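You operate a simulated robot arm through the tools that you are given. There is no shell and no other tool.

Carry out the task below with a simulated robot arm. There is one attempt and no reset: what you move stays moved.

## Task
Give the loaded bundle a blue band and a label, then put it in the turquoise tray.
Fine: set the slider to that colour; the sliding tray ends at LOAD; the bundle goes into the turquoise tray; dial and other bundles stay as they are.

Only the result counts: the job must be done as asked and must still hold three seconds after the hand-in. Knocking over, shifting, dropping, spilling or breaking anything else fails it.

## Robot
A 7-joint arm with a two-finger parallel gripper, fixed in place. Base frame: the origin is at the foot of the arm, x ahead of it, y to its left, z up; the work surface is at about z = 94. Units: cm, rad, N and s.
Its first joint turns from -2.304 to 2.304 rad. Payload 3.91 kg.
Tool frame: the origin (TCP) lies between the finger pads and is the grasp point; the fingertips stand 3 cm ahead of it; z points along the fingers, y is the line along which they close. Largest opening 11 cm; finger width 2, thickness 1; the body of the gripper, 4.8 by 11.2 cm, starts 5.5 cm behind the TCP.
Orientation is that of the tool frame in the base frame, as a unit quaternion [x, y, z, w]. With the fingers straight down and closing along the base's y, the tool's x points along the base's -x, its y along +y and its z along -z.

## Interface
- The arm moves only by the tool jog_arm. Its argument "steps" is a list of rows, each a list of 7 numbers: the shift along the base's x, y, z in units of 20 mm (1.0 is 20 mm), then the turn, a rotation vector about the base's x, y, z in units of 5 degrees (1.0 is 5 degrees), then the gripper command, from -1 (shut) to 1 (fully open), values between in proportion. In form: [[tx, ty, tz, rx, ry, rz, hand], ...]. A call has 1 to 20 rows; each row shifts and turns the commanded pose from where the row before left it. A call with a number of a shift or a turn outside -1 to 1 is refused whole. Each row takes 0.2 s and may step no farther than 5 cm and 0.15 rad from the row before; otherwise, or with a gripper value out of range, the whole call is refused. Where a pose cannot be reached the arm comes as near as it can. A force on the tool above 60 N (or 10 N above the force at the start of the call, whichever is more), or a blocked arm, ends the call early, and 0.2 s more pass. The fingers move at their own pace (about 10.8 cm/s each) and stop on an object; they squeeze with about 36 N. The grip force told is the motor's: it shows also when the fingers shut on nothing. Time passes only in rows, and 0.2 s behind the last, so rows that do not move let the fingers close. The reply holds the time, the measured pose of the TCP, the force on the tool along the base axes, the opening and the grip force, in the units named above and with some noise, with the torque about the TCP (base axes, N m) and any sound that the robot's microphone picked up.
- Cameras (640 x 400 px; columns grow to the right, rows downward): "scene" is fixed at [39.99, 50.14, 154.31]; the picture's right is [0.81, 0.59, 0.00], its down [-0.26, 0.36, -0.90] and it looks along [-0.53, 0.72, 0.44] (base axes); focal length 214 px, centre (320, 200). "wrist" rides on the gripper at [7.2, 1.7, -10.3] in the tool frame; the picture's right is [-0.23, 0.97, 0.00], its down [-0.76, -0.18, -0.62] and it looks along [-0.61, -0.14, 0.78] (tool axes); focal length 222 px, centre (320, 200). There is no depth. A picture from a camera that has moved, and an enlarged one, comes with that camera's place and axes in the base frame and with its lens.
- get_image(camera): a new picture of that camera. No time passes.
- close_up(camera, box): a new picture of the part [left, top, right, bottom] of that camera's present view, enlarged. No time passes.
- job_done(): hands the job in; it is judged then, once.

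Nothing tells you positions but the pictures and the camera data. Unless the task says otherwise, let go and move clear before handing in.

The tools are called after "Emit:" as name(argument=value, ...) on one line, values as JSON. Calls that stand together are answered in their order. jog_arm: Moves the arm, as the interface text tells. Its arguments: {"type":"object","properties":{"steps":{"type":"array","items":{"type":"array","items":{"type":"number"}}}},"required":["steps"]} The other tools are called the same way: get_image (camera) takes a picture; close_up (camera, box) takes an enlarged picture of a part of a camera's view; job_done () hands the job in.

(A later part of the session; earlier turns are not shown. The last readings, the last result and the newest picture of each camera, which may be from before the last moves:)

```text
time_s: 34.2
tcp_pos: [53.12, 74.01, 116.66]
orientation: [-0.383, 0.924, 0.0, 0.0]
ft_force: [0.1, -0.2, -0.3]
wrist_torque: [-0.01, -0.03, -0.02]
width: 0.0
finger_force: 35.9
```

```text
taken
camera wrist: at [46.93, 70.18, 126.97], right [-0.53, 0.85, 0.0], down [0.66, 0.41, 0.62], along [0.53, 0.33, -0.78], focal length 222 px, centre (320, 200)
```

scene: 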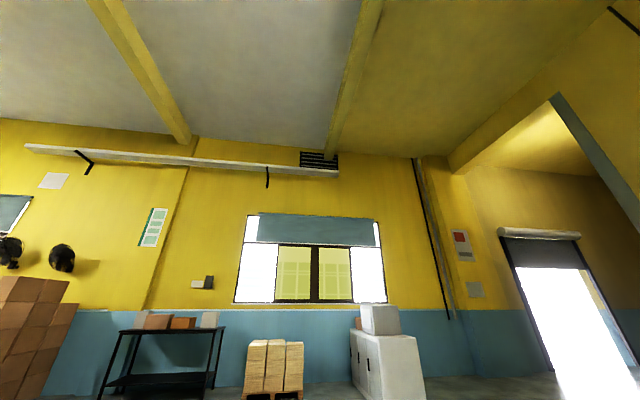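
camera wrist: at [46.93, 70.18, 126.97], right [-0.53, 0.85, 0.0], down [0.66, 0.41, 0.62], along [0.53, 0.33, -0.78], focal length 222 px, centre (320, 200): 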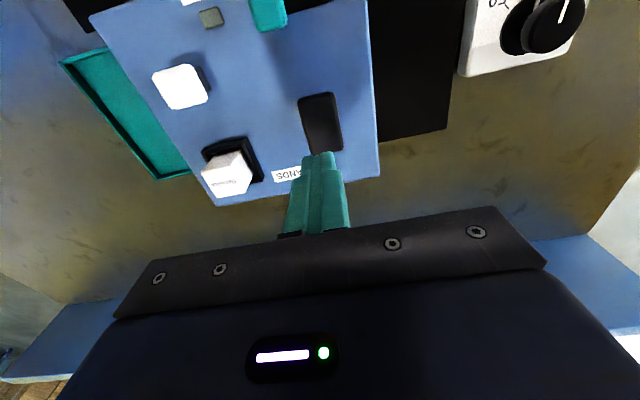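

READY is still dark. I'll wait a little longer to see whether the cycle ends with a sound or the lamp relighting.

Emit:
jog_arm(steps=[[0, 0, 0, 0, 0, 0, -1], [0, 0, 0, 0, 0, 0, -1], [0, 0, 0, 0, 0, 0, -1], [0, 0, 0, 0, 0, 0, -1], [0, 0, 0, 0, 0, 0, -1], [0, 0, 0, 0, 0, 0, -1], [0, 0, 0, 0, 0, 0, -1], [0, 0, 0, 0, 0, 0, -1], [0, 0, 0, 0, 0, 0, -1], [0, 0, 0, 0, 0, 0, -1]])

Emit:
close_up(camera="wrist", box=[60, 0, 400, 220])

```text
time_s: 36.4
tcp_pos: [53.2, 74.2, 116.6]
orientation: [-0.383, 0.924, 0.0, -0.001]
ft_force: [0.2, -0.5, 0.3]
wrist_torque: [0.02, -0.01, -0.02]
width: 0.01
finger_force: 36.0
```

```text
1.82 times, centred on (230, 110) of wrist
camera zoom: at [46.93, 70.18, 126.97], right [-0.53, 0.85, 0.0], down [0.66, 0.41, 0.62], along [0.53, 0.33, -0.78], focal length 404 px, centre (484, 364)
```

zoom: 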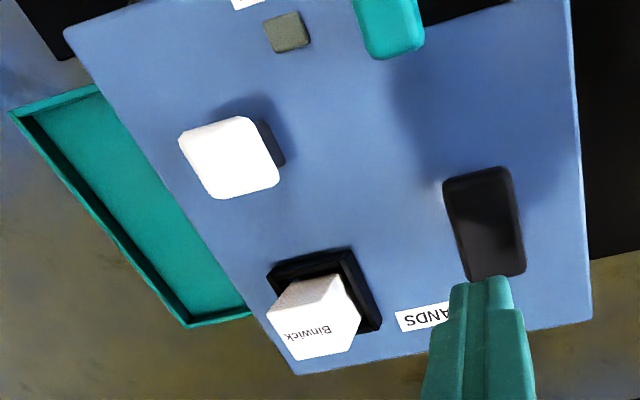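

The lamp stayed off for about 4 s after the press. I'll go back over the handle, which also gives the machine more time, and look again.

Emit:
jog_arm(steps=[[-0.906, -0.9, 0.3, 0, 0, 0, -1], [-0.906, -0.9, 0.3, 0, 0, 0, -0.5], [-0.906, -0.9, 0, 0, 0, 0, 0.2], [-0.906, -0.9, 0, 0, 0, 0, 0.2], [-0.906, -0.9, 0, 0, 0, 0, 0.2], [-0.906, -0.9, 0, 0, 0, 0, 0.2], [0, 0, 0, 0, 0, 0, 0.2], [0, 0, 0, 0, 0, 0, 0.2], [0, 0, 0, 0, 0, 0, 0.2], [0, 0, 0, 0, 0, 0, 0.2], [0, 0, 0, 0, 0, 0, 0.2], [0, 0, 0, 0, 0, 0, 0.2]])

Emit:
get_image(camera="wrist")

Emit:
close_up(camera="wrist", box=[180, 60, 440, 220])

```text
time_s: 39.0
tcp_pos: [42.27, 63.42, 117.8]
orientation: [-0.382, 0.924, 0.0, 0.0]
ft_force: [0.0, -0.6, -0.6]
wrist_torque: [-0.01, 0.01, 0.02]
width: 6.62
finger_force: 0.1
```

```text
taken
camera wrist: at [36.02, 59.37, 128.07], right [-0.53, 0.85, 0.0], down [0.66, 0.41, 0.62], along [0.53, 0.33, -0.78], focal length 222 px, centre (320, 200)
```

wrist: 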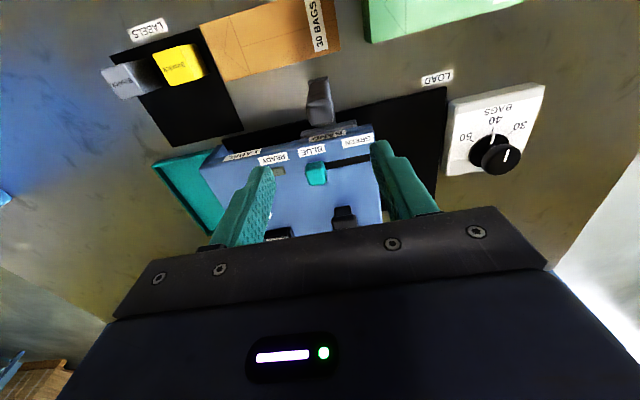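

```text
2.46 times, centred on (310, 140) of wrist
camera zoom: at [36.02, 59.37, 128.07], right [-0.53, 0.85, 0.0], down [0.66, 0.41, 0.62], along [0.53, 0.33, -0.78], focal length 547 px, centre (345, 348)
```

zoom: 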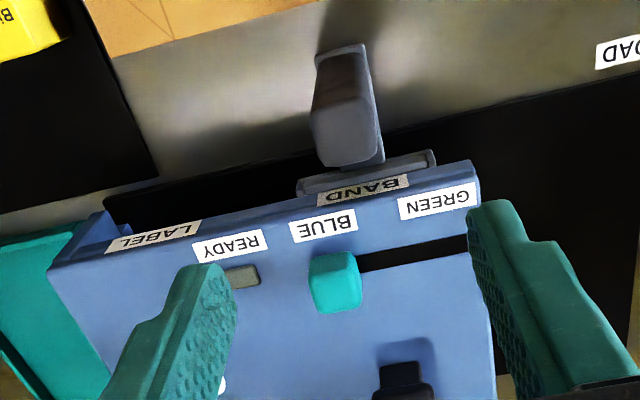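

The handle is still at BAND and the lamp is off. Before labelling I want to confirm the band, so I'll take the handle and draw the tray back towards LOAD to see the bundle.

Emit:
jog_arm(steps=[[-0.09, -0.09, -0.98, 0, 0, 0, 0.2], [0, 0, -0.98, 0, 0, 0, 0.2], [0, 0, -0.98, 0, 0, 0, 0.2], [0, 0, -0.98, 0, 0, 0, 0.2], [0, 0, -0.98, 0, 0, 0, 0.2], [0, 0, -0.98, 0, 0, 0, 0.2], [0, 0, -0.98, 0, 0, 0, 0.2], [0, 0, -0.98, 0, 0, 0, 0.2], [0, 0, 0, 0, 0, 0, -0.1], [0, 0, 0, 0, 0, 0, -0.5], [0, 0, 0, 0, 0, 0, -0.8], [0, 0, 0, 0, 0, 0, -0.8]])

```text
time_s: 41.6
tcp_pos: [42.11, 63.29, 102.01]
orientation: [-0.383, 0.924, 0.0, 0.0]
ft_force: [-1.1, 0.2, -3.8]
wrist_torque: [0.87, -0.76, -0.04]
width: 2.61
finger_force: 44.9
```

Emit:
jog_arm(steps=[[-0.4, 0.4, 0, 0, 0, 0, -0.8], [-0.4, 0.4, 0, 0, 0, 0, -0.8], [-0.4, 0.4, 0, 0, 0, 0, -0.8], [-0.4, 0.4, 0, 0, 0, 0, -0.8], [-0.4, 0.4, 0, 0, 0, 0, -0.8], [-0.4, 0.4, 0, 0, 0, 0, -0.8], [0, 0, 0, 0, 0, 0, -0.8]])

Emit:
get_image(camera="wrist")

```text
time_s: 43.2
tcp_pos: [37.47, 67.99, 101.99]
orientation: [-0.383, 0.924, 0.0, 0.001]
ft_force: [8.2, 6.8, 17.3]
wrist_torque: [-0.38, -0.26, 0.21]
width: 2.61
finger_force: 45.4
```

```text
taken
camera wrist: at [31.08, 63.95, 112.32], right [-0.53, 0.85, 0.0], down [0.66, 0.41, 0.62], along [0.53, 0.33, -0.78], focal length 222 px, centre (320, 200)
```

wrist: 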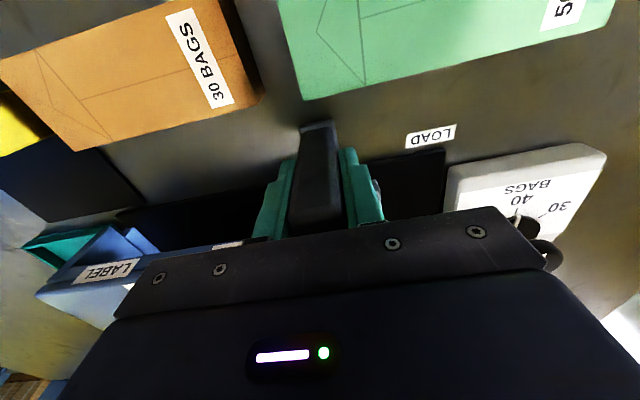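

Emit:
jog_arm(steps=[[-0.4, 0.4, 0, 0, 0, 0, -0.8], [-0.4, 0.4, 0, 0, 0, 0, -0.8], [-0.4, 0.4, 0, 0, 0, 0, -0.8], [-0.2, 0.2, 0, 0, 0, 0, -0.8], [0, 0, 0, 0, 0, 0, -0.8], [0, 0, 0, 0, 0, 0, -0.3], [0, 0, 0, 0, 0, 0, 0.1], [0, 0, 1, 0, 0, 0, 0.1], [0, 0, 1, 0, 0, 0, 0.1], [0, 0, 1, 0, 0, 0, 0.1], [0, 0, 1, 0, 0, 0, 0.1], [0, 0, 1, 0, 0, 0, 0.1], [0, 0, 1, 0, 0, 0, 0.1], [0, 0, 1, 0, 0, 0, 0.3], [0, 0, 1, 0, 0, 0, 1], [0, 0, 1, 0, 0, 0, 1]])

Emit:
get_image(camera="wrist")

Emit:
close_up(camera="wrist", box=[220, 80, 480, 240])

```text
time_s: 46.6
tcp_pos: [34.6, 70.7, 120.11]
orientation: [-0.383, 0.924, 0.001, 0.0]
ft_force: [1.0, 0.0, 0.0]
wrist_torque: [-0.01, 0.02, -0.01]
width: 10.98
finger_force: 0.2
```

```text
taken
camera wrist: at [28.26, 66.82, 130.39], right [-0.53, 0.85, 0.0], down [0.66, 0.41, 0.62], along [0.53, 0.33, -0.78], focal length 222 px, centre (320, 200)
```

wrist: 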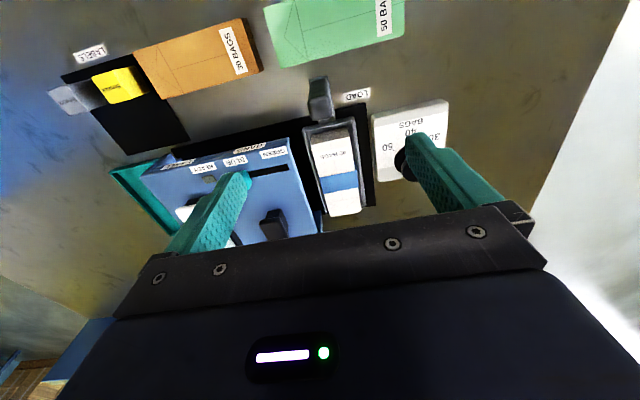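

```text
2.46 times, centred on (350, 160) of wrist
camera zoom: at [28.26, 66.82, 130.39], right [-0.53, 0.85, 0.0], down [0.66, 0.41, 0.62], along [0.53, 0.33, -0.78], focal length 547 px, centre (246, 298)
```

zoom: 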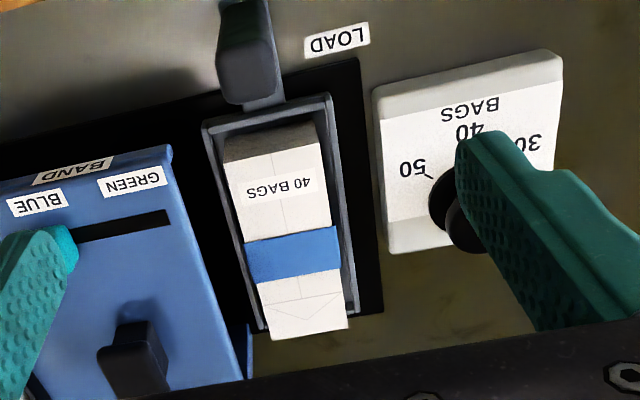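

The bundle now carries a blue band. Next I'll take the handle again and slide the tray through to LABEL, at u of about 4.

Emit:
jog_arm(steps=[[0, 0, -0.905, 0, 0, 0, 0.2], [0, 0, -0.905, 0, 0, 0, 0.2], [0, 0, -0.905, 0, 0, 0, 0.2], [0, 0, -0.905, 0, 0, 0, 0.2], [0, 0, -0.905, 0, 0, 0, 0.2], [0, 0, -0.905, 0, 0, 0, 0.2], [0, 0, -0.905, 0, 0, 0, 0.2], [0, 0, -0.905, 0, 0, 0, 0.2], [0, 0, -0.905, 0, 0, 0, 0.2], [0, 0, -0.905, 0, 0, 0, 0.2], [0, 0, 0, 0, 0, 0, 0], [0, 0, 0, 0, 0, 0, -0.5], [0, 0, 0, 0, 0, 0, -0.8], [0, 0, 0, 0, 0, 0, -0.8]])

```text
time_s: 49.6
tcp_pos: [34.44, 70.92, 101.75]
orientation: [-0.383, 0.924, 0.0, 0.0]
ft_force: [-1.3, -0.9, -3.1]
wrist_torque: [0.6, -0.46, -0.07]
width: 2.59
finger_force: 45.0
```

Emit:
jog_arm(steps=[[0.4, -0.4, 0, 0, 0, 0, -0.8], [0.45, -0.45, 0, 0, 0, 0, -0.8], [0.45, -0.45, 0, 0, 0, 0, -0.8], [0.45, -0.45, 0, 0, 0, 0, -0.8], [0.45, -0.45, 0, 0, 0, 0, -0.8], [0.45, -0.45, 0, 0, 0, 0, -0.8], [0.45, -0.45, 0, 0, 0, 0, -0.8], [0.45, -0.45, 0, 0, 0, 0, -0.8], [0.45, -0.45, 0, 0, 0, 0, -0.8], [0.45, -0.45, 0, 0, 0, 0, -0.8]])

Emit:
get_image(camera="wrist")

```text
time_s: 51.8
tcp_pos: [43.54, 61.88, 101.74]
orientation: [-0.382, 0.924, 0.0, 0.001]
ft_force: [21.3, 22.1, -19.0]
wrist_torque: [-0.98, 0.39, -0.07]
width: 2.57
finger_force: 44.9
```

```text
taken
camera wrist: at [37.17, 57.96, 112.17], right [-0.53, 0.85, 0.0], down [0.66, 0.41, 0.62], along [0.53, 0.33, -0.78], focal length 222 px, centre (320, 200)
```

wrist: 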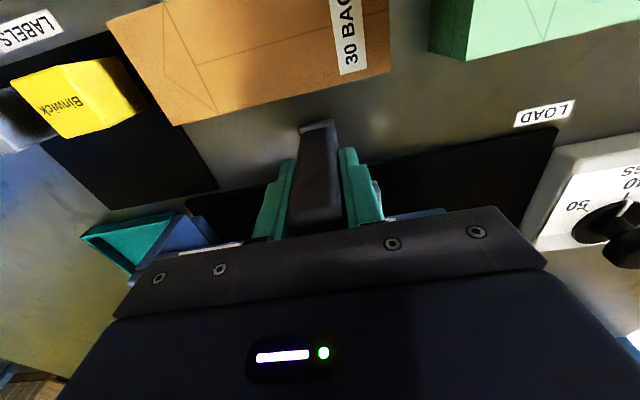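

The tray has passed BAND, with some sideways force towards +v. I'll ease that with a small correction and continue to LABEL.

Emit:
jog_arm(steps=[[0.06, 0.06, 0, 0, 0, 0, -0.8], [0.455, -0.445, 0, 0, 0, 0, -0.8], [0.455, -0.445, 0, 0, 0, 0, -0.8], [0.455, -0.445, 0, 0, 0, 0, -0.8]])

```text
time_s: 52.8
tcp_pos: [46.18, 59.2, 101.86]
orientation: [-0.382, 0.924, 0.0, -0.001]
ft_force: [-12.1, -11.0, -12.7]
wrist_torque: [0.38, -0.32, -0.22]
width: 2.58
finger_force: 45.0
```

Emit:
jog_arm(steps=[[0.43, -0.47, 0, 0, 0, 0, -0.8], [0.45, -0.45, 0, 0, 0, 0, -0.8], [0.45, -0.45, 0, 0, 0, 0, -0.8], [0.3, -0.3, 0, 0, 0, 0, -0.8], [0, 0, 0, 0, 0, 0, -0.8]])

Emit:
get_image(camera="wrist")

```text
time_s: 54.0
tcp_pos: [49.41, 55.93, 101.84]
orientation: [-0.382, 0.924, -0.001, -0.002]
ft_force: [-16.0, -19.0, -32.6]
wrist_torque: [0.55, 0.66, 0.05]
width: 2.62
finger_force: 45.0
```

```text
taken
camera wrist: at [43.2, 51.98, 112.21], right [-0.53, 0.85, 0.0], down [0.67, 0.41, 0.62], along [0.53, 0.33, -0.78], focal length 222 px, centre (320, 200)
```

wrist: 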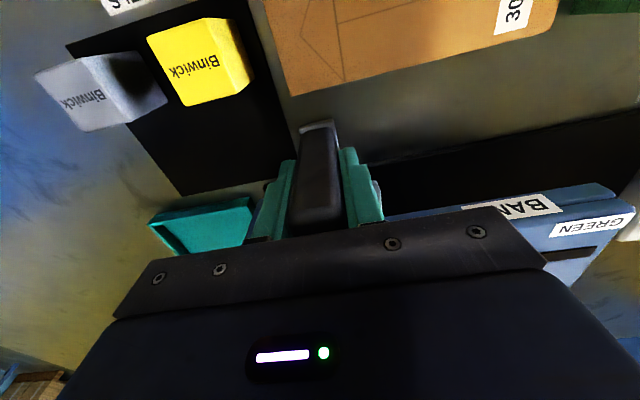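

About half a centimetre remains to the LABEL mark. I'll finish it with a slight -v correction, then release and look.

Emit:
jog_arm(steps=[[0.13, -0.23, 0, 0, 0, 0, -0.8], [0, 0, 0, 0, 0, 0, -0.8]])

```text
time_s: 54.6
tcp_pos: [49.81, 55.63, 101.83]
orientation: [-0.383, 0.924, -0.001, 0.0]
ft_force: [-0.7, -3.8, -31.5]
wrist_torque: [-0.13, 0.13, 0.02]
width: 2.59
finger_force: 45.4
```

Emit:
jog_arm(steps=[[0, 0, -0.06, 0, 0, 0, -0.8], [0, 0, 0, 0, 0, 0, -0.5], [0, 0, 0, 0, 0, 0, 0], [0, 0, 0, 0, 0, 0, 0], [0, 0, 1, 0, 0, 0, 0], [0, 0, 1, 0, 0, 0, 0], [0, 0, 1, 0, 0, 0, 0], [0, 0, 1, 0, 0, 0, 0], [0, 0, 1, 0, 0, 0, 0.5], [0, 0, 1, 0, 0, 0, 1], [0, 0, 1, 0, 0, 0, 1], [0, 0, 1, 0, 0, 0, 1]])

Emit:
get_image(camera="wrist")

Emit:
close_up(camera="wrist", box=[220, 80, 480, 240])

```text
time_s: 57.2
tcp_pos: [49.62, 55.57, 117.76]
orientation: [-0.383, 0.924, -0.001, 0.0]
ft_force: [0.7, 0.2, 0.1]
wrist_torque: [0.0, -0.01, 0.0]
width: 11.01
finger_force: 0.1
```

```text
taken
camera wrist: at [43.43, 51.59, 128.08], right [-0.53, 0.85, 0.0], down [0.66, 0.41, 0.62], along [0.53, 0.33, -0.78], focal length 222 px, centre (320, 200)
```

wrist: 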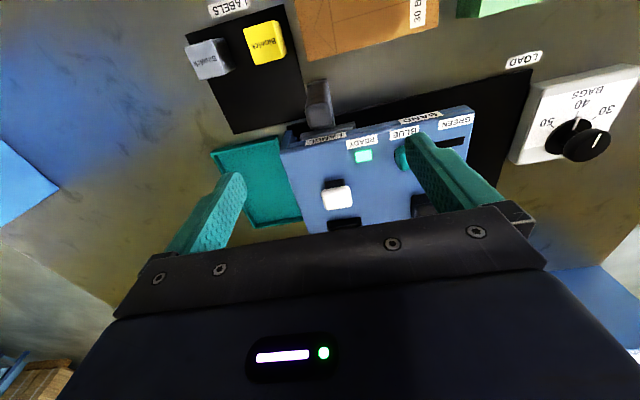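

```text
2.46 times, centred on (350, 160) of wrist
camera zoom: at [43.43, 51.59, 128.08], right [-0.53, 0.85, 0.0], down [0.66, 0.41, 0.62], along [0.53, 0.33, -0.78], focal length 547 px, centre (246, 298)
```

zoom: 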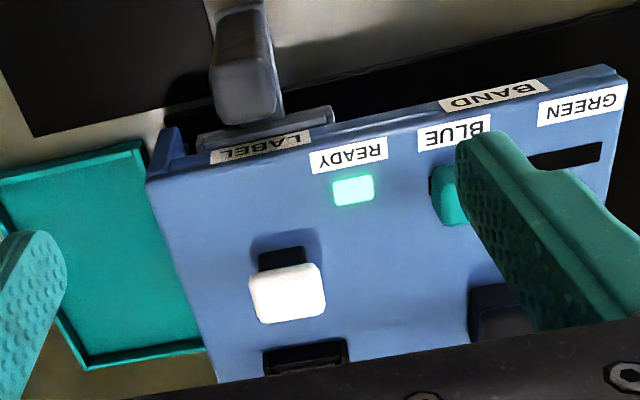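

READY is lit with the handle at LABEL. Next I'll shut the fingers and hover over the white button.

Emit:
jog_arm(steps=[[0.895, 0.84, 0.1, 0, 0, 0, 0], [0.895, 0.84, 0, 0, 0, 0, -1], [0.895, 0.84, 0, 0, 0, 0, -1], [0.895, 0.84, 0, 0, 0, 0, -1], [0, 0, -0.5, 0, 0, 0, -1], [0, 0, 0, 0, 0, 0, -1]])

Emit:
get_image(camera="wrist")

Emit:
close_up(camera="wrist", box=[220, 60, 440, 220])

```text
time_s: 58.6
tcp_pos: [56.83, 62.08, 116.97]
orientation: [-0.383, 0.924, 0.0, -0.001]
ft_force: [-0.1, -0.3, -0.5]
wrist_torque: [0.0, -0.02, 0.02]
width: 0.03
finger_force: 36.1
```

```text
taken
camera wrist: at [50.58, 58.14, 127.31], right [-0.53, 0.85, 0.0], down [0.66, 0.41, 0.62], along [0.53, 0.33, -0.78], focal length 222 px, centre (320, 200)
```

wrist: 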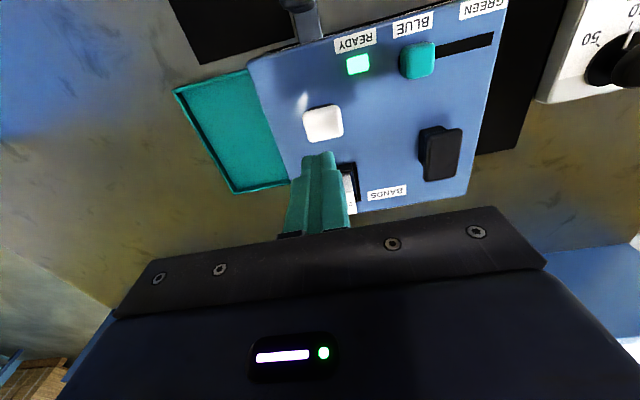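

```text
2.50 times, centred on (330, 140) of wrist
camera zoom: at [50.58, 58.14, 127.31], right [-0.53, 0.85, 0.0], down [0.66, 0.41, 0.62], along [0.53, 0.33, -0.78], focal length 555 px, centre (295, 350)
```

zoom: 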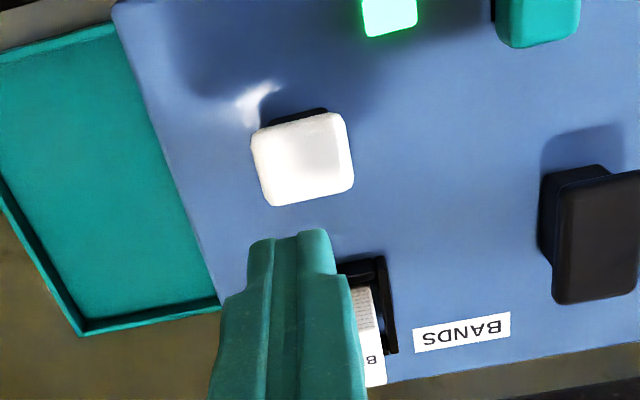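

The fingertips are centred over the white button. Pressing down slowly now.

Emit:
jog_arm(steps=[[0.02, 0.02, -1, 0, 0, 0, -1], [0, 0, -1, 0, 0, 0, -1], [0, 0, -0.9, 0, 0, 0, -1], [0, 0, -0.3, 0, 0, 0, -1], [0, 0, -0.2, 0, 0, 0, -1], [0, 0, -0.2, 0, 0, 0, -1], [0, 0, -0.2, 0, 0, 0, -1], [0, 0, -0.2, 0, 0, 0, -1]])

Emit:
get_image(camera="wrist")

```text
time_s: 60.4
tcp_pos: [56.87, 62.25, 108.95]
orientation: [-0.383, 0.924, 0.0, -0.001]
ft_force: [-0.8, -3.4, 5.0]
wrist_torque: [-0.08, 0.03, 0.01]
width: 0.0
finger_force: 36.0
```

```text
taken
camera wrist: at [50.66, 58.26, 119.4], right [-0.53, 0.85, 0.0], down [0.66, 0.41, 0.62], along [0.53, 0.33, -0.78], focal length 222 px, centre (320, 200)
```

wrist: 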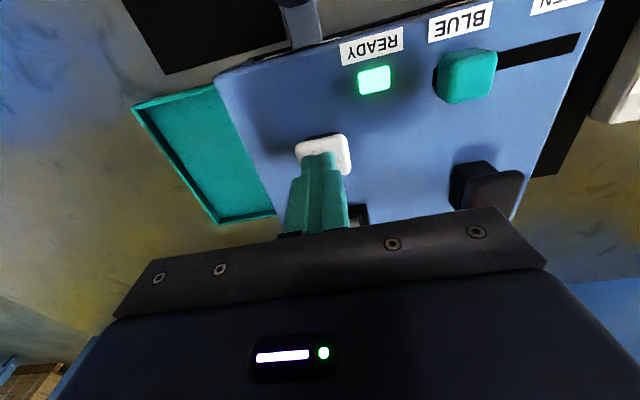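

The button is touched at 5 N but hasn't clicked yet. I'll press a few millimetres further.

Emit:
jog_arm(steps=[[0, 0, -0.2, 0, 0, 0, -1], [0, 0, -0.2, 0, 0, 0, -1], [0, 0, 0, 0, 0, 0, -1]])

Emit:
get_image(camera="wrist")

```text
time_s: 61.2
tcp_pos: [56.88, 62.22, 108.16]
orientation: [-0.383, 0.924, 0.001, 0.001]
ft_force: [1.1, -0.1, 8.1]
wrist_torque: [0.0, -0.03, -0.05]
width: 0.0
finger_force: 36.1
heard: click
```

```text
taken
camera wrist: at [50.66, 58.25, 118.52], right [-0.53, 0.85, 0.0], down [0.66, 0.41, 0.62], along [0.53, 0.33, -0.78], focal length 222 px, centre (320, 200)
```

wrist: 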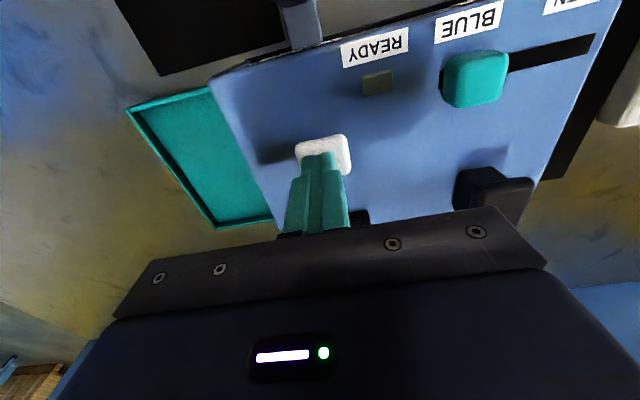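

The click came and READY went off, as it did with the band. I'll lift off and return to above the handle.

Emit:
jog_arm(steps=[[0, 0, 0.5, 0, 0, 0, -1], [0, 0, 1, 0, 0, 0, -1], [0, 0, 1, 0, 0, 0, -1], [0, 0, 1, 0, 0, 0, -1], [0, 0, 1, 0, 0, 0, -1], [0, 0, 0, 0, 0, 0, -1], [0, 0, 0, 0, 0, 0, -1], [0, 0, 0, 0, 0, 0, -1], [-0.895, -0.84, 0.2, 0, 0, 0, -1], [-0.895, -0.84, 0.2, 0, 0, 0, 0], [-0.895, -0.84, 0, 0, 0, 0, 0.2], [-0.895, -0.84, 0, 0, 0, 0, 0.2], [0, 0, 0, 0, 0, 0, 0.2], [0, 0, 0, 0, 0, 0, 0.2], [0, 0, 0, 0, 0, 0, 0.2]])

Emit:
get_image(camera="wrist")

Emit:
close_up(camera="wrist", box=[220, 60, 440, 220])

```text
time_s: 64.4
tcp_pos: [49.86, 55.57, 118.05]
orientation: [-0.383, 0.924, 0.0, 0.0]
ft_force: [-0.2, 1.0, -0.5]
wrist_torque: [0.02, -0.01, -0.02]
width: 6.59
finger_force: 0.1
```

```text
taken
camera wrist: at [43.58, 51.6, 128.34], right [-0.53, 0.85, 0.0], down [0.66, 0.41, 0.62], along [0.53, 0.33, -0.78], focal length 222 px, centre (320, 200)
```

wrist: 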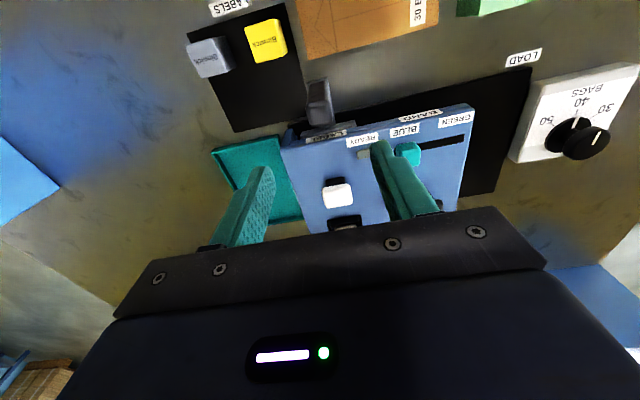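

```text
2.50 times, centred on (330, 140) of wrist
camera zoom: at [43.58, 51.6, 128.34], right [-0.53, 0.85, 0.0], down [0.66, 0.41, 0.62], along [0.53, 0.33, -0.78], focal length 555 px, centre (295, 350)
```

zoom: 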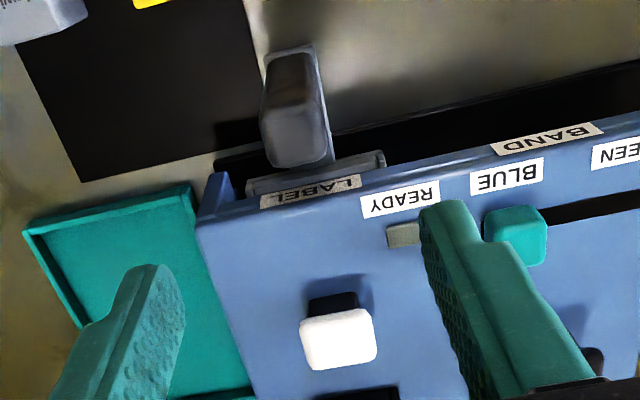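

I'm above the handle at LABEL. Now I'll descend and grip it for the return to LOAD.

Emit:
jog_arm(steps=[[0, 0, -0.895, 0, 0, 0, 0.2], [0, 0, -0.895, 0, 0, 0, 0.2], [0, 0, -0.895, 0, 0, 0, 0.2], [0, 0, -0.895, 0, 0, 0, 0.2], [0, 0, -0.895, 0, 0, 0, 0.2], [0, 0, -0.895, 0, 0, 0, 0.2], [0, 0, -0.895, 0, 0, 0, 0.2], [0, 0, -0.895, 0, 0, 0, 0.2], [0, 0, -0.895, 0, 0, 0, 0.2], [0, 0, 0, 0, 0, 0, 0], [0, 0, 0, 0, 0, 0, -0.5], [0, 0, 0, 0, 0, 0, -0.8], [0, 0, 0, 0, 0, 0, -0.8]])

```text
time_s: 67.2
tcp_pos: [49.74, 55.62, 101.77]
orientation: [-0.383, 0.924, -0.001, 0.0]
ft_force: [-0.3, -2.1, -4.8]
wrist_torque: [0.44, -0.44, -0.04]
width: 2.58
finger_force: 45.3
```

Emit:
jog_arm(steps=[[-0.4, 0.4, 0, 0, 0, 0, -0.8], [-0.45, 0.45, 0, 0, 0, 0, -0.8], [-0.45, 0.45, 0, 0, 0, 0, -0.8], [-0.45, 0.45, 0, 0, 0, 0, -0.8], [-0.45, 0.45, 0, 0, 0, 0, -0.8], [-0.45, 0.45, 0, 0, 0, 0, -0.8], [-0.45, 0.45, 0, 0, 0, 0, -0.8], [-0.45, 0.45, 0, 0, 0, 0, -0.8]])

```text
time_s: 69.0
tcp_pos: [42.65, 62.64, 101.76]
orientation: [-0.383, 0.924, 0.0, 0.0]
ft_force: [-10.0, -11.5, -3.4]
wrist_torque: [-0.54, 0.61, -0.08]
width: 2.58
finger_force: 45.1
```

Emit:
jog_arm(steps=[[-0.47, 0.43, 0, 0, 0, 0, -0.8], [-0.45, 0.45, 0, 0, 0, 0, -0.8], [-0.45, 0.45, 0, 0, 0, 0, -0.8], [-0.45, 0.45, 0, 0, 0, 0, -0.8], [-0.45, 0.45, 0, 0, 0, 0, -0.8], [-0.45, 0.45, 0, 0, 0, 0, -0.8], [-0.45, 0.45, 0, 0, 0, 0, -0.8]])

```text
time_s: 70.6
tcp_pos: [36.39, 68.95, 101.98]
orientation: [-0.382, 0.924, 0.0, 0.0]
ft_force: [-0.3, -1.0, -21.2]
wrist_torque: [1.45, -0.29, -0.07]
width: 2.6
finger_force: 45.5
```

The tray is at u of about 23. I'll go the rest of the way to LOAD in small steps to feel for the stop.

Emit:
jog_arm(steps=[[-0.45, 0.45, -0.03, 0, 0, 0, -0.8], [-0.45, 0.45, 0, 0, 0, 0, -0.8], [-0.2, 0.2, 0, 0, 0, 0, -0.8], [-0.2, 0.2, 0, 0, 0, 0, -0.8], [0, 0, 0, 0, 0, 0, -0.8]])

Emit:
get_image(camera="wrist")

```text
time_s: 71.8
tcp_pos: [33.7, 71.57, 101.92]
orientation: [-0.382, 0.924, 0.001, 0.0]
ft_force: [-1.8, 1.2, -15.3]
wrist_torque: [-0.91, 0.78, 0.0]
width: 2.55
finger_force: 44.8
```

```text
taken
camera wrist: at [27.51, 67.65, 112.22], right [-0.53, 0.85, 0.0], down [0.66, 0.41, 0.62], along [0.53, 0.33, -0.78], focal length 222 px, centre (320, 200)
```

wrist: 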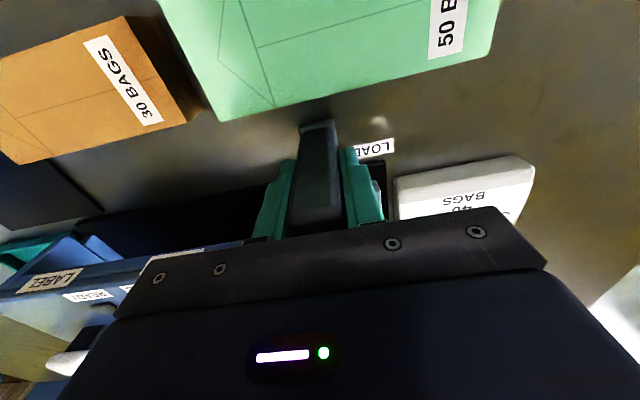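

I'm at u of about 26.8, nearly the original spot. I'll nudge a little more to check for the end stop.

Emit:
jog_arm(steps=[[-0.06, 0.06, 0, 0, 0, 0, -0.8], [0, 0, 0, 0, 0, 0, -0.8]])

```text
time_s: 72.4
tcp_pos: [33.64, 71.75, 101.81]
orientation: [-0.382, 0.924, 0.001, 0.001]
ft_force: [5.4, 5.1, -4.8]
wrist_torque: [-1.35, 0.76, 0.11]
width: 2.58
finger_force: 44.7
```

The handle is at u of about 26.95, matching its start position. I'll release, rise to the viewpoint I used earlier, and compare.

Emit:
jog_arm(steps=[[0, 0, 0, 0, 0, 0, -0.4], [0, 0, 0, 0, 0, 0, 0.2], [0, 0, 0, 0, 0, 0, 0.2], [0, 0, 1, 0, 0, 0, 0.2], [0, 0, 1, 0, 0, 0, 0.2], [0, 0, 1, 0, 0, 0, 0.2], [0, 0, 1, 0, 0, 0, 0.2], [0, 0, 1, 0, 0, 0, 0.2], [0, 0, 1, 0, 0, 0, 0.2], [0.05, -0.05, 0.97, 0, 0, 0, 0.2], [0, 0, 0, 0, 0, 0, 0.2]])

Emit:
get_image(camera="wrist")

Emit:
close_up(camera="wrist", box=[220, 80, 440, 220])

```text
time_s: 74.8
tcp_pos: [33.86, 71.58, 115.77]
orientation: [-0.383, 0.924, -0.001, 0.0]
ft_force: [0.3, -0.6, -0.3]
wrist_torque: [0.0, -0.01, -0.01]
width: 6.59
finger_force: 0.1
```

```text
taken
camera wrist: at [27.46, 67.56, 126.09], right [-0.53, 0.85, 0.0], down [0.66, 0.41, 0.62], along [0.53, 0.33, -0.78], focal length 222 px, centre (320, 200)
```

wrist: 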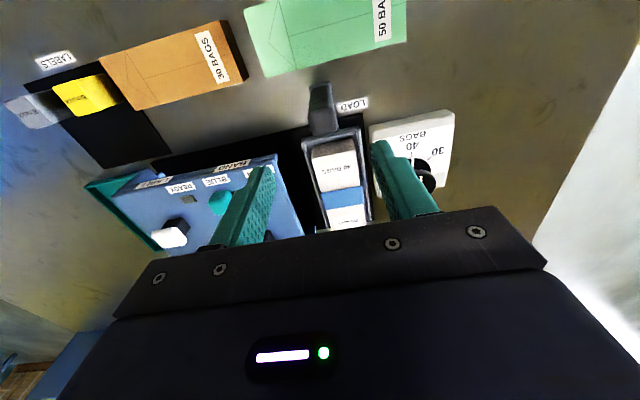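

```text
2.86 times, centred on (330, 150) of wrist
camera zoom: at [27.46, 67.56, 126.09], right [-0.53, 0.85, 0.0], down [0.66, 0.41, 0.62], along [0.53, 0.33, -0.78], focal length 635 px, centre (291, 343)
```

zoom: 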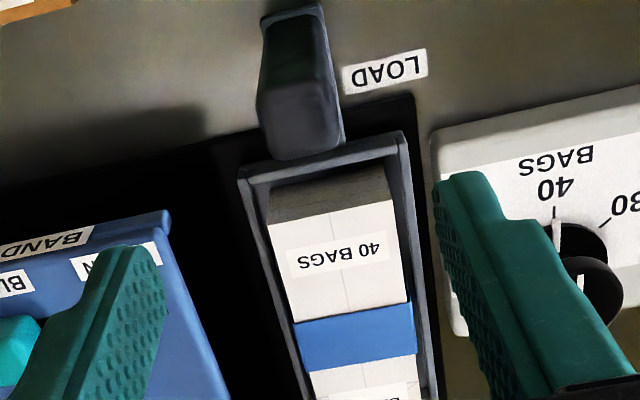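

The tray is back at its original LOAD position, within a pixel. Next I'll move forward to check the label and the bundle's edges before gripping it.

Emit:
jog_arm(steps=[[0.7, 0.7, 0.7, 0, 0, 0, 0.6], [0.7, 0.7, 0.7, 0, 0, 0, 1], [0.7, 0.7, 0.7, 0, 0, 0, 1], [0.7, 0.7, 0.7, 0, 0, 0, 1], [0, 0, 0, 0, 0, 0, 1]])

Emit:
get_image(camera="wrist")

Emit:
close_up(camera="wrist", box=[250, 50, 450, 190])

```text
time_s: 76.0
tcp_pos: [39.34, 77.16, 121.32]
orientation: [-0.383, 0.924, 0.0, -0.001]
ft_force: [-0.5, -0.5, -0.6]
wrist_torque: [0.01, -0.02, 0.02]
width: 11.02
finger_force: 0.0
```

```text
taken
camera wrist: at [33.14, 73.22, 131.7], right [-0.53, 0.85, 0.0], down [0.66, 0.41, 0.62], along [0.53, 0.33, -0.78], focal length 222 px, centre (320, 200)
```

wrist: 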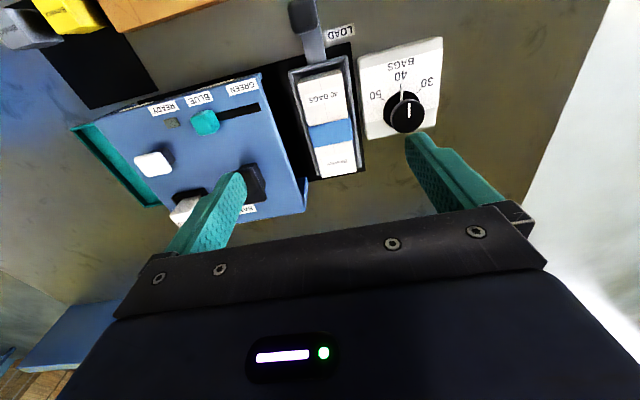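

```text
2.86 times, centred on (350, 120) of wrist
camera zoom: at [33.14, 73.22, 131.7], right [-0.53, 0.85, 0.0], down [0.66, 0.41, 0.62], along [0.53, 0.33, -0.78], focal length 635 px, centre (234, 429)
```

zoom: 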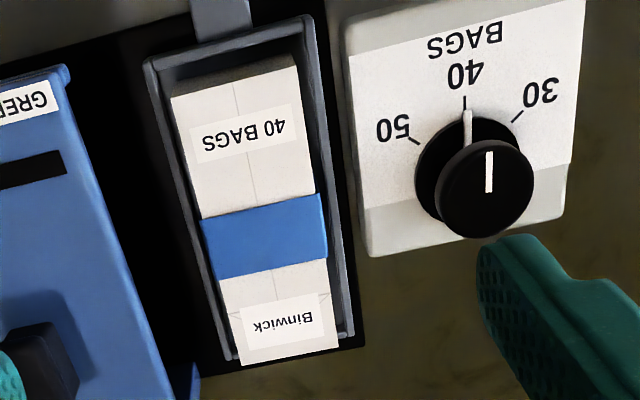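

The bundle carries the blue band and a Binwick label. It is about 5.9 × 15 cm, centred near (u 27.0, v 88.35) with its top at z of about 99.3. I'll hover over it with a limited opening so I clear the dial box, then check.

Emit:
jog_arm(steps=[[0.673, 0.733, -0.9, 0, 0, 0, 0.35], [0.673, 0.733, -0.9, 0, 0, 0, 0.35], [0.673, 0.733, -0.9, 0, 0, 0, 0.35], [0, 0, -0.9, 0, 0, 0, 0.35], [0, 0, -0.9, 0, 0, 0, 0.35], [0, 0, -0.9, 0, 0, 0, 0.35], [0, 0, -0.9, 0, 0, 0, 0.35], [0, 0, -0.9, 0, 0, 0, 0.35], [0, 0, 0, 0, 0, 0, 0.35]])

Emit:
get_image(camera="wrist")

Emit:
close_up(camera="wrist", box=[220, 80, 440, 240])

```text
time_s: 78.0
tcp_pos: [43.41, 81.36, 106.88]
orientation: [-0.382, 0.924, 0.0, 0.0]
ft_force: [0.2, -1.1, 0.0]
wrist_torque: [0.04, 0.01, 0.0]
width: 7.43
finger_force: 0.2
```

```text
taken
camera wrist: at [37.1, 77.51, 117.27], right [-0.53, 0.85, 0.0], down [0.66, 0.41, 0.62], along [0.53, 0.33, -0.78], focal length 222 px, centre (320, 200)
```

wrist: 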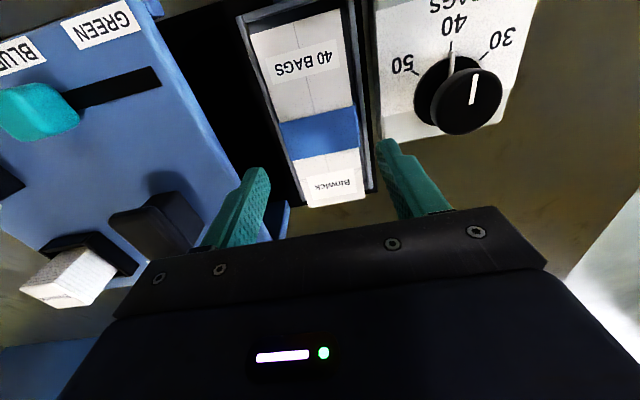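

```text
2.50 times, centred on (330, 160) of wrist
camera zoom: at [37.1, 77.51, 117.27], right [-0.53, 0.85, 0.0], down [0.66, 0.41, 0.62], along [0.53, 0.33, -0.78], focal length 555 px, centre (295, 300)
```

zoom: 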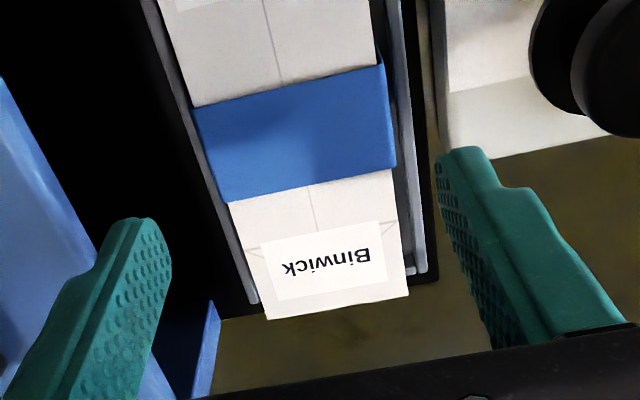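

The fingers are centred on the bundle, with clearance to the dial box and housing. I'll descend the rest of the way with the fingers still open and check.

Emit:
jog_arm(steps=[[-0.035, 0.035, -0.9, 0, 0, 0, 0.35], [0, 0, -0.9, 0, 0, 0, 0.35], [0, 0, -0.9, 0, 0, 0, 0.35], [0, 0, -0.8, 0, 0, 0, 0.35], [0, 0, -0.1, 0, 0, 0, 0.35]])

Emit:
get_image(camera="wrist")

```text
time_s: 79.2
tcp_pos: [43.22, 81.61, 99.92]
orientation: [-0.383, 0.924, 0.001, 0.001]
ft_force: [-1.5, -2.7, 20.9]
wrist_torque: [-0.78, -0.47, -0.06]
width: 7.44
finger_force: 0.4
```

```text
taken
camera wrist: at [36.94, 77.61, 110.24], right [-0.53, 0.85, 0.0], down [0.66, 0.41, 0.63], along [0.53, 0.33, -0.78], focal length 222 px, centre (320, 200)
```

wrist: 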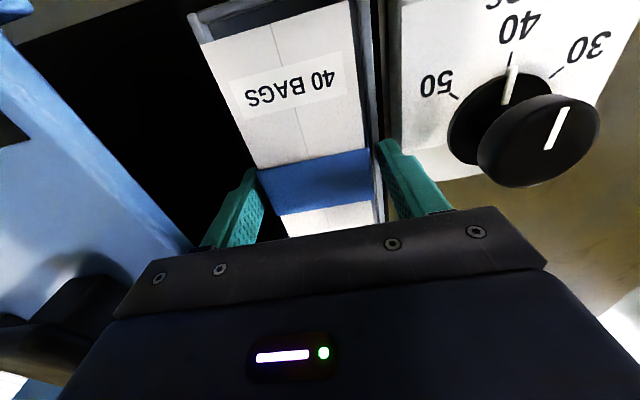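

The left fingertip touches the tray rim at about 21 N, so the rim is at z of about 96.9. I'll back up half a centimetre and then close on the bundle.

Emit:
jog_arm(steps=[[0, 0, 0.3, 0, 0, 0, 0.35], [0, 0, 0, 0, 0, 0, 0.35]])

```text
time_s: 79.8
tcp_pos: [43.35, 81.52, 100.19]
orientation: [-0.383, 0.924, 0.0, 0.0]
ft_force: [-1.0, -0.2, 0.0]
wrist_torque: [0.01, 0.02, -0.03]
width: 7.44
finger_force: 0.1
```

Emit:
jog_arm(steps=[[0, 0, 0, 0, 0, 0, 0.2], [0, 0, 0, 0, 0, 0, 0], [0, 0, 0, 0, 0, 0, -0.2], [0, 0, 0, 0, 0, 0, -0.3], [0, 0, 0, 0, 0, 0, -0.3]])

Emit:
get_image(camera="wrist")

```text
time_s: 81.0
tcp_pos: [43.27, 81.61, 100.13]
orientation: [-0.383, 0.924, 0.0, 0.0]
ft_force: [-0.5, 0.5, 0.4]
wrist_torque: [-0.03, 0.0, 0.01]
width: 5.98
finger_force: 35.7
```

```text
taken
camera wrist: at [37.04, 77.64, 110.56], right [-0.53, 0.85, 0.0], down [0.66, 0.41, 0.62], along [0.53, 0.33, -0.78], focal length 222 px, centre (320, 200)
```

wrist: 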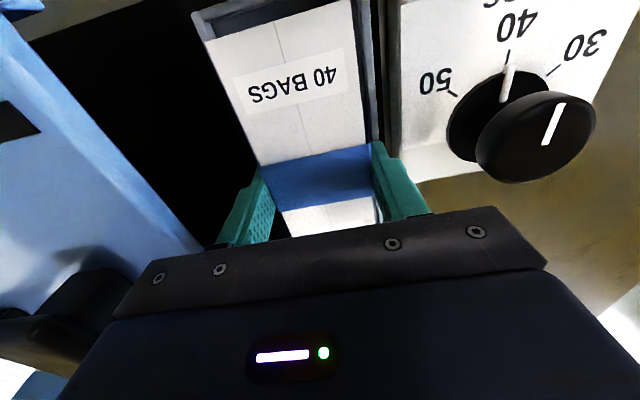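

The bundle is gripped at 6.0 cm, centred, with no side load. I'll lift it slowly.

Emit:
jog_arm(steps=[[0, 0, 0.2, 0, 0, 0, -0.3], [0, 0, 0.3, 0, 0, 0, -0.3], [0, 0, 0.4, 0, 0, 0, -0.3], [0, 0, 0.5, 0, 0, 0, -0.3]])

Emit:
get_image(camera="wrist")

```text
time_s: 82.0
tcp_pos: [43.14, 81.65, 103.14]
orientation: [-0.383, 0.924, 0.001, -0.001]
ft_force: [0.1, -0.1, -2.1]
wrist_torque: [0.0, -0.01, 0.01]
width: 5.96
finger_force: 35.8
```

```text
taken
camera wrist: at [36.98, 77.72, 113.45], right [-0.53, 0.85, 0.0], down [0.66, 0.41, 0.62], along [0.53, 0.33, -0.78], focal length 222 px, centre (320, 200)
```

wrist: 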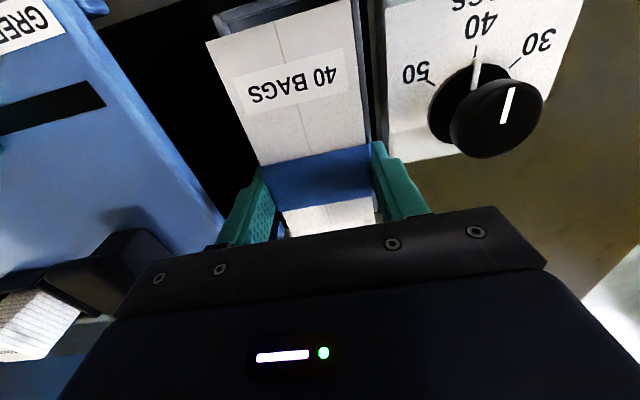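

The bundle is free of the tray, weighs about 2 N and hangs level. I'll raise it to about z = 121 so it clears the label stack on the housing.

Emit:
jog_arm(steps=[[0, 0, 0.7, 0, 0, 0, -0.3], [0, 0, 0.9, 0, 0, 0, -0.3], [0, 0, 0.9, 0, 0, 0, -0.3], [0, 0, 0.9, 0, 0, 0, -0.3], [0, 0, 0.9, 0, 0, 0, -0.3], [0, 0, 0.9, 0, 0, 0, -0.3], [0, 0, 0.9, 0, 0, 0, -0.3], [0, 0, 0.9, 0, 0, 0, -0.3], [0, 0, 0.9, 0, 0, 0, -0.3], [0, 0, 0.9, 0, 0, 0, -0.3]])

Emit:
get_image(camera="wrist")

```text
time_s: 84.2
tcp_pos: [43.25, 81.59, 120.61]
orientation: [-0.382, 0.924, 0.0, 0.0]
ft_force: [0.2, 0.4, -1.0]
wrist_torque: [-0.01, -0.01, 0.0]
width: 5.97
finger_force: 36.3
```

```text
taken
camera wrist: at [37.04, 77.62, 130.97], right [-0.53, 0.85, 0.0], down [0.66, 0.41, 0.62], along [0.53, 0.33, -0.78], focal length 222 px, centre (320, 200)
```

wrist: 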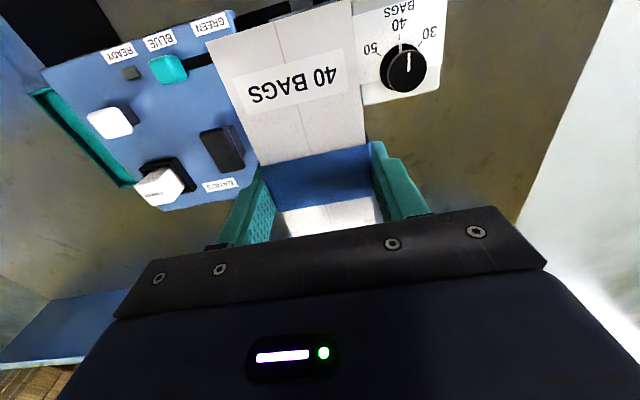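

Now I'll carry it level along -u to above the turquoise tray, near (u -9.45, v 88.15).

Emit:
jog_arm(steps=[[0.4, -0.4, 0, 0, 0, 0, -0.3], [0.7, -0.7, 0, 0, 0, 0, -0.3], [0.8, -0.8, 0, 0, 0, 0, -0.3], [0.8, -0.81, 0, 0, 0, 0, -0.3], [0.8, -0.81, 0, 0, 0, 0, -0.3], [0.8, -0.81, 0, 0, 0, 0, -0.3], [0.8, -0.81, 0, 0, 0, 0, -0.3], [0.8, -0.81, 0, 0, 0, 0, -0.3], [0.8, -0.81, 0, 0, 0, 0, -0.3], [0.8, -0.81, 0, 0, 0, 0, -0.3], [0.8, -0.8, 0, 0, 0, 0, -0.3], [0.8, -0.8, 0, 0, 0, 0, -0.3], [0.8, -0.8, 0, 0, 0, 0, -0.3], [0.8, -0.8, 0, 0, 0, 0, -0.3], [0.8, -0.8, 0, 0, 0, 0, -0.3], [0.8, -0.8, 0, 0, 0, 0, -0.3], [0.6, -0.6, 0, 0, 0, 0, -0.3], [0, 0, 0, 0, 0, 0, -0.3]])

Emit:
get_image(camera="wrist")

Emit:
close_up(camera="wrist", box=[180, 0, 440, 230])

```text
time_s: 88.0
tcp_pos: [68.97, 55.85, 120.76]
orientation: [-0.383, 0.924, 0.0, 0.0]
ft_force: [1.5, -0.3, -2.0]
wrist_torque: [-0.03, 0.04, 0.05]
width: 5.97
finger_force: 35.6
```

```text
taken
camera wrist: at [62.8, 51.78, 131.08], right [-0.53, 0.85, 0.0], down [0.66, 0.41, 0.62], along [0.53, 0.33, -0.78], focal length 222 px, centre (320, 200)
```

wrist: 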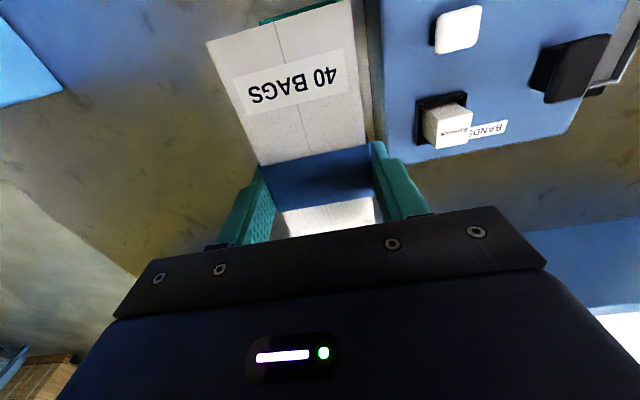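

```text
1.74 times, centred on (310, 115) of wrist
camera zoom: at [62.8, 51.78, 131.08], right [-0.53, 0.85, 0.0], down [0.66, 0.41, 0.62], along [0.53, 0.33, -0.78], focal length 386 px, centre (337, 348)
```

zoom: 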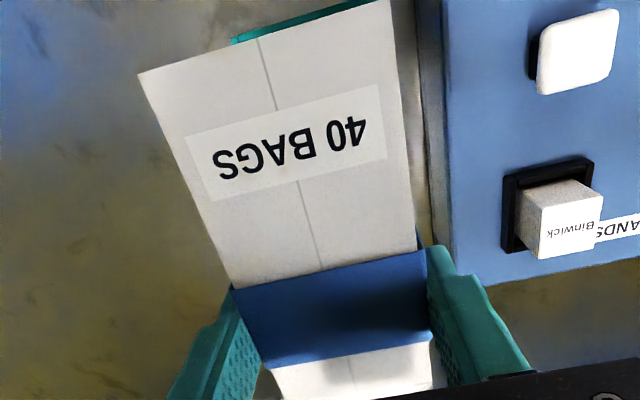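

The visible tray corner sits where I predicted, within about 0.3 cm. I'll lower the bundle most of the way and check again before touchdown.

Emit:
jog_arm(steps=[[0.02, -0.09, -0.8, 0, 0, 0, -0.3], [0, 0, -0.8, 0, 0, 0, -0.3], [0, 0, -0.8, 0, 0, 0, -0.3], [0, 0, -0.8, 0, 0, 0, -0.3], [0, 0, -0.8, 0, 0, 0, -0.3], [0, 0, -0.8, 0, 0, 0, -0.3], [0, 0, -0.8, 0, 0, 0, -0.3], [0, 0, -0.8, 0, 0, 0, -0.3], [0, 0, -0.7, 0, 0, 0, -0.3], [0, 0, 0, 0, 0, 0, -0.3]])

Emit:
get_image(camera="wrist")

Emit:
close_up(camera="wrist", box=[120, 0, 440, 230])

```text
time_s: 90.2
tcp_pos: [69.07, 55.56, 106.57]
orientation: [-0.383, 0.924, 0.0, 0.0]
ft_force: [-1.4, 0.3, -2.3]
wrist_torque: [-0.01, 0.0, -0.02]
width: 5.95
finger_force: 36.3
```

```text
taken
camera wrist: at [62.76, 51.62, 116.88], right [-0.53, 0.85, 0.0], down [0.66, 0.41, 0.62], along [0.53, 0.33, -0.78], focal length 222 px, centre (320, 200)
```

wrist: 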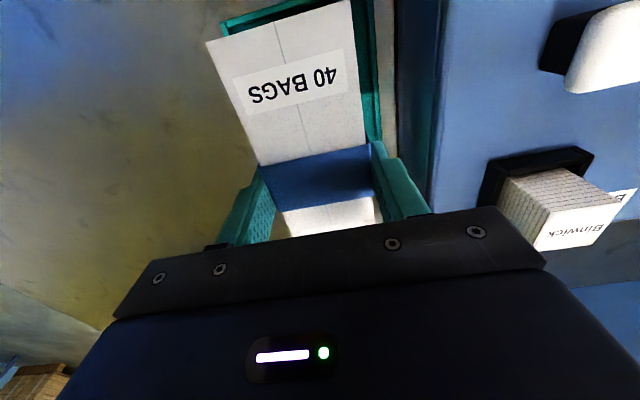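

```text
1.74 times, centred on (280, 115) of wrist
camera zoom: at [62.76, 51.62, 116.88], right [-0.53, 0.85, 0.0], down [0.66, 0.41, 0.62], along [0.53, 0.33, -0.78], focal length 386 px, centre (390, 348)
```

zoom: 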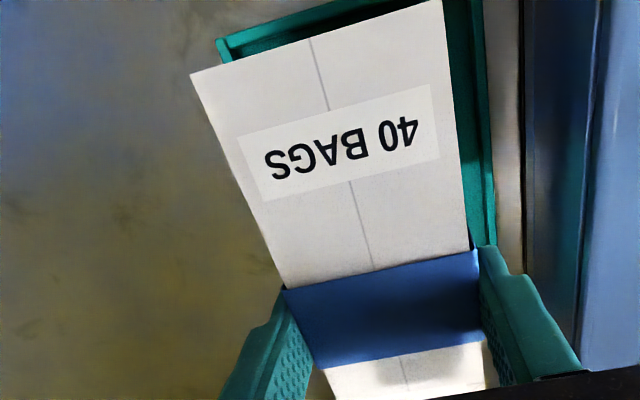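

The bundle lines up inside the tray with about 0.8 to 1 cm of margin at the ends. I'll continue down to just above touchdown.

Emit:
jog_arm(steps=[[0.02, -0.02, -0.8, 0, 0, 0, -0.3], [0, 0, -0.8, 0, 0, 0, -0.3], [0, 0, -0.7, 0, 0, 0, -0.3], [0, 0, -0.3, 0, 0, 0, -0.3], [0, 0, -0.2, 0, 0, 0, -0.3], [0, 0, 0, 0, 0, 0, -0.3]])

Emit:
get_image(camera="wrist")

```text
time_s: 91.6
tcp_pos: [69.07, 55.62, 100.89]
orientation: [-0.383, 0.924, 0.001, 0.0]
ft_force: [-0.4, -0.8, -1.9]
wrist_torque: [-0.01, 0.01, -0.02]
width: 5.95
finger_force: 36.2
```

```text
taken
camera wrist: at [62.84, 51.54, 111.3], right [-0.53, 0.85, 0.0], down [0.66, 0.41, 0.62], along [0.53, 0.33, -0.78], focal length 222 px, centre (320, 200)
```

wrist: 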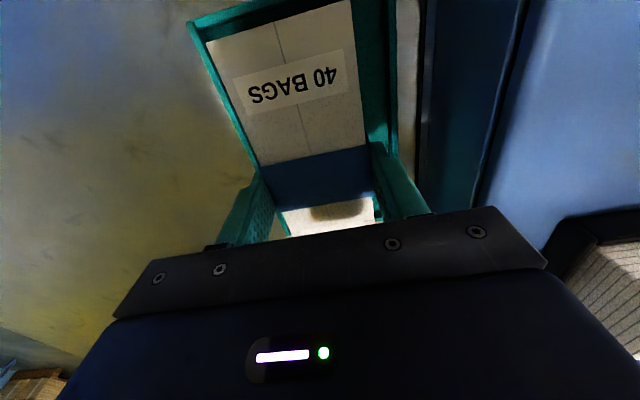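

Emit:
close_up(camera="wrist", box=[170, 0, 430, 240])

Emit:
jog_arm(steps=[[0, 0, -0.2, 0, 0, 0, -0.3], [0, 0, -0.2, 0, 0, 0, -0.3], [0, 0, 0, 0, 0, 0, -0.3]])

```text
1.67 times, centred on (300, 120) of wrist
camera zoom: at [62.84, 51.54, 111.3], right [-0.53, 0.85, 0.0], down [0.66, 0.41, 0.62], along [0.53, 0.33, -0.78], focal length 370 px, centre (353, 333)
```

zoom: 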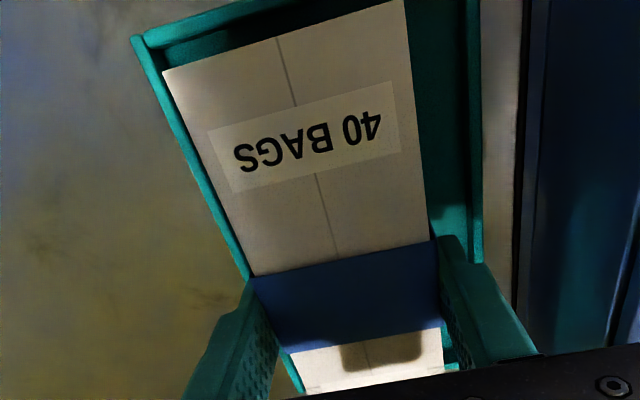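

```text
time_s: 92.4
tcp_pos: [69.17, 55.49, 100.17]
orientation: [-0.383, 0.924, -0.001, 0.001]
ft_force: [0.0, 0.2, -1.4]
wrist_torque: [0.02, 0.03, -0.01]
width: 5.97
finger_force: 35.9
```

It isn't touching yet and the tray walls look clear all round. I'll keep lowering in small steps.

Emit:
jog_arm(steps=[[0, 0, -0.15, 0, 0, 0, -0.3], [0, 0, -0.15, 0, 0, 0, -0.3], [0, 0, 0, 0, 0, 0, -0.3]])

```text
time_s: 93.2
tcp_pos: [69.15, 55.53, 99.55]
orientation: [-0.383, 0.924, -0.001, 0.0]
ft_force: [0.2, 1.1, -1.5]
wrist_torque: [0.01, -0.03, 0.01]
width: 5.97
finger_force: 36.2
```

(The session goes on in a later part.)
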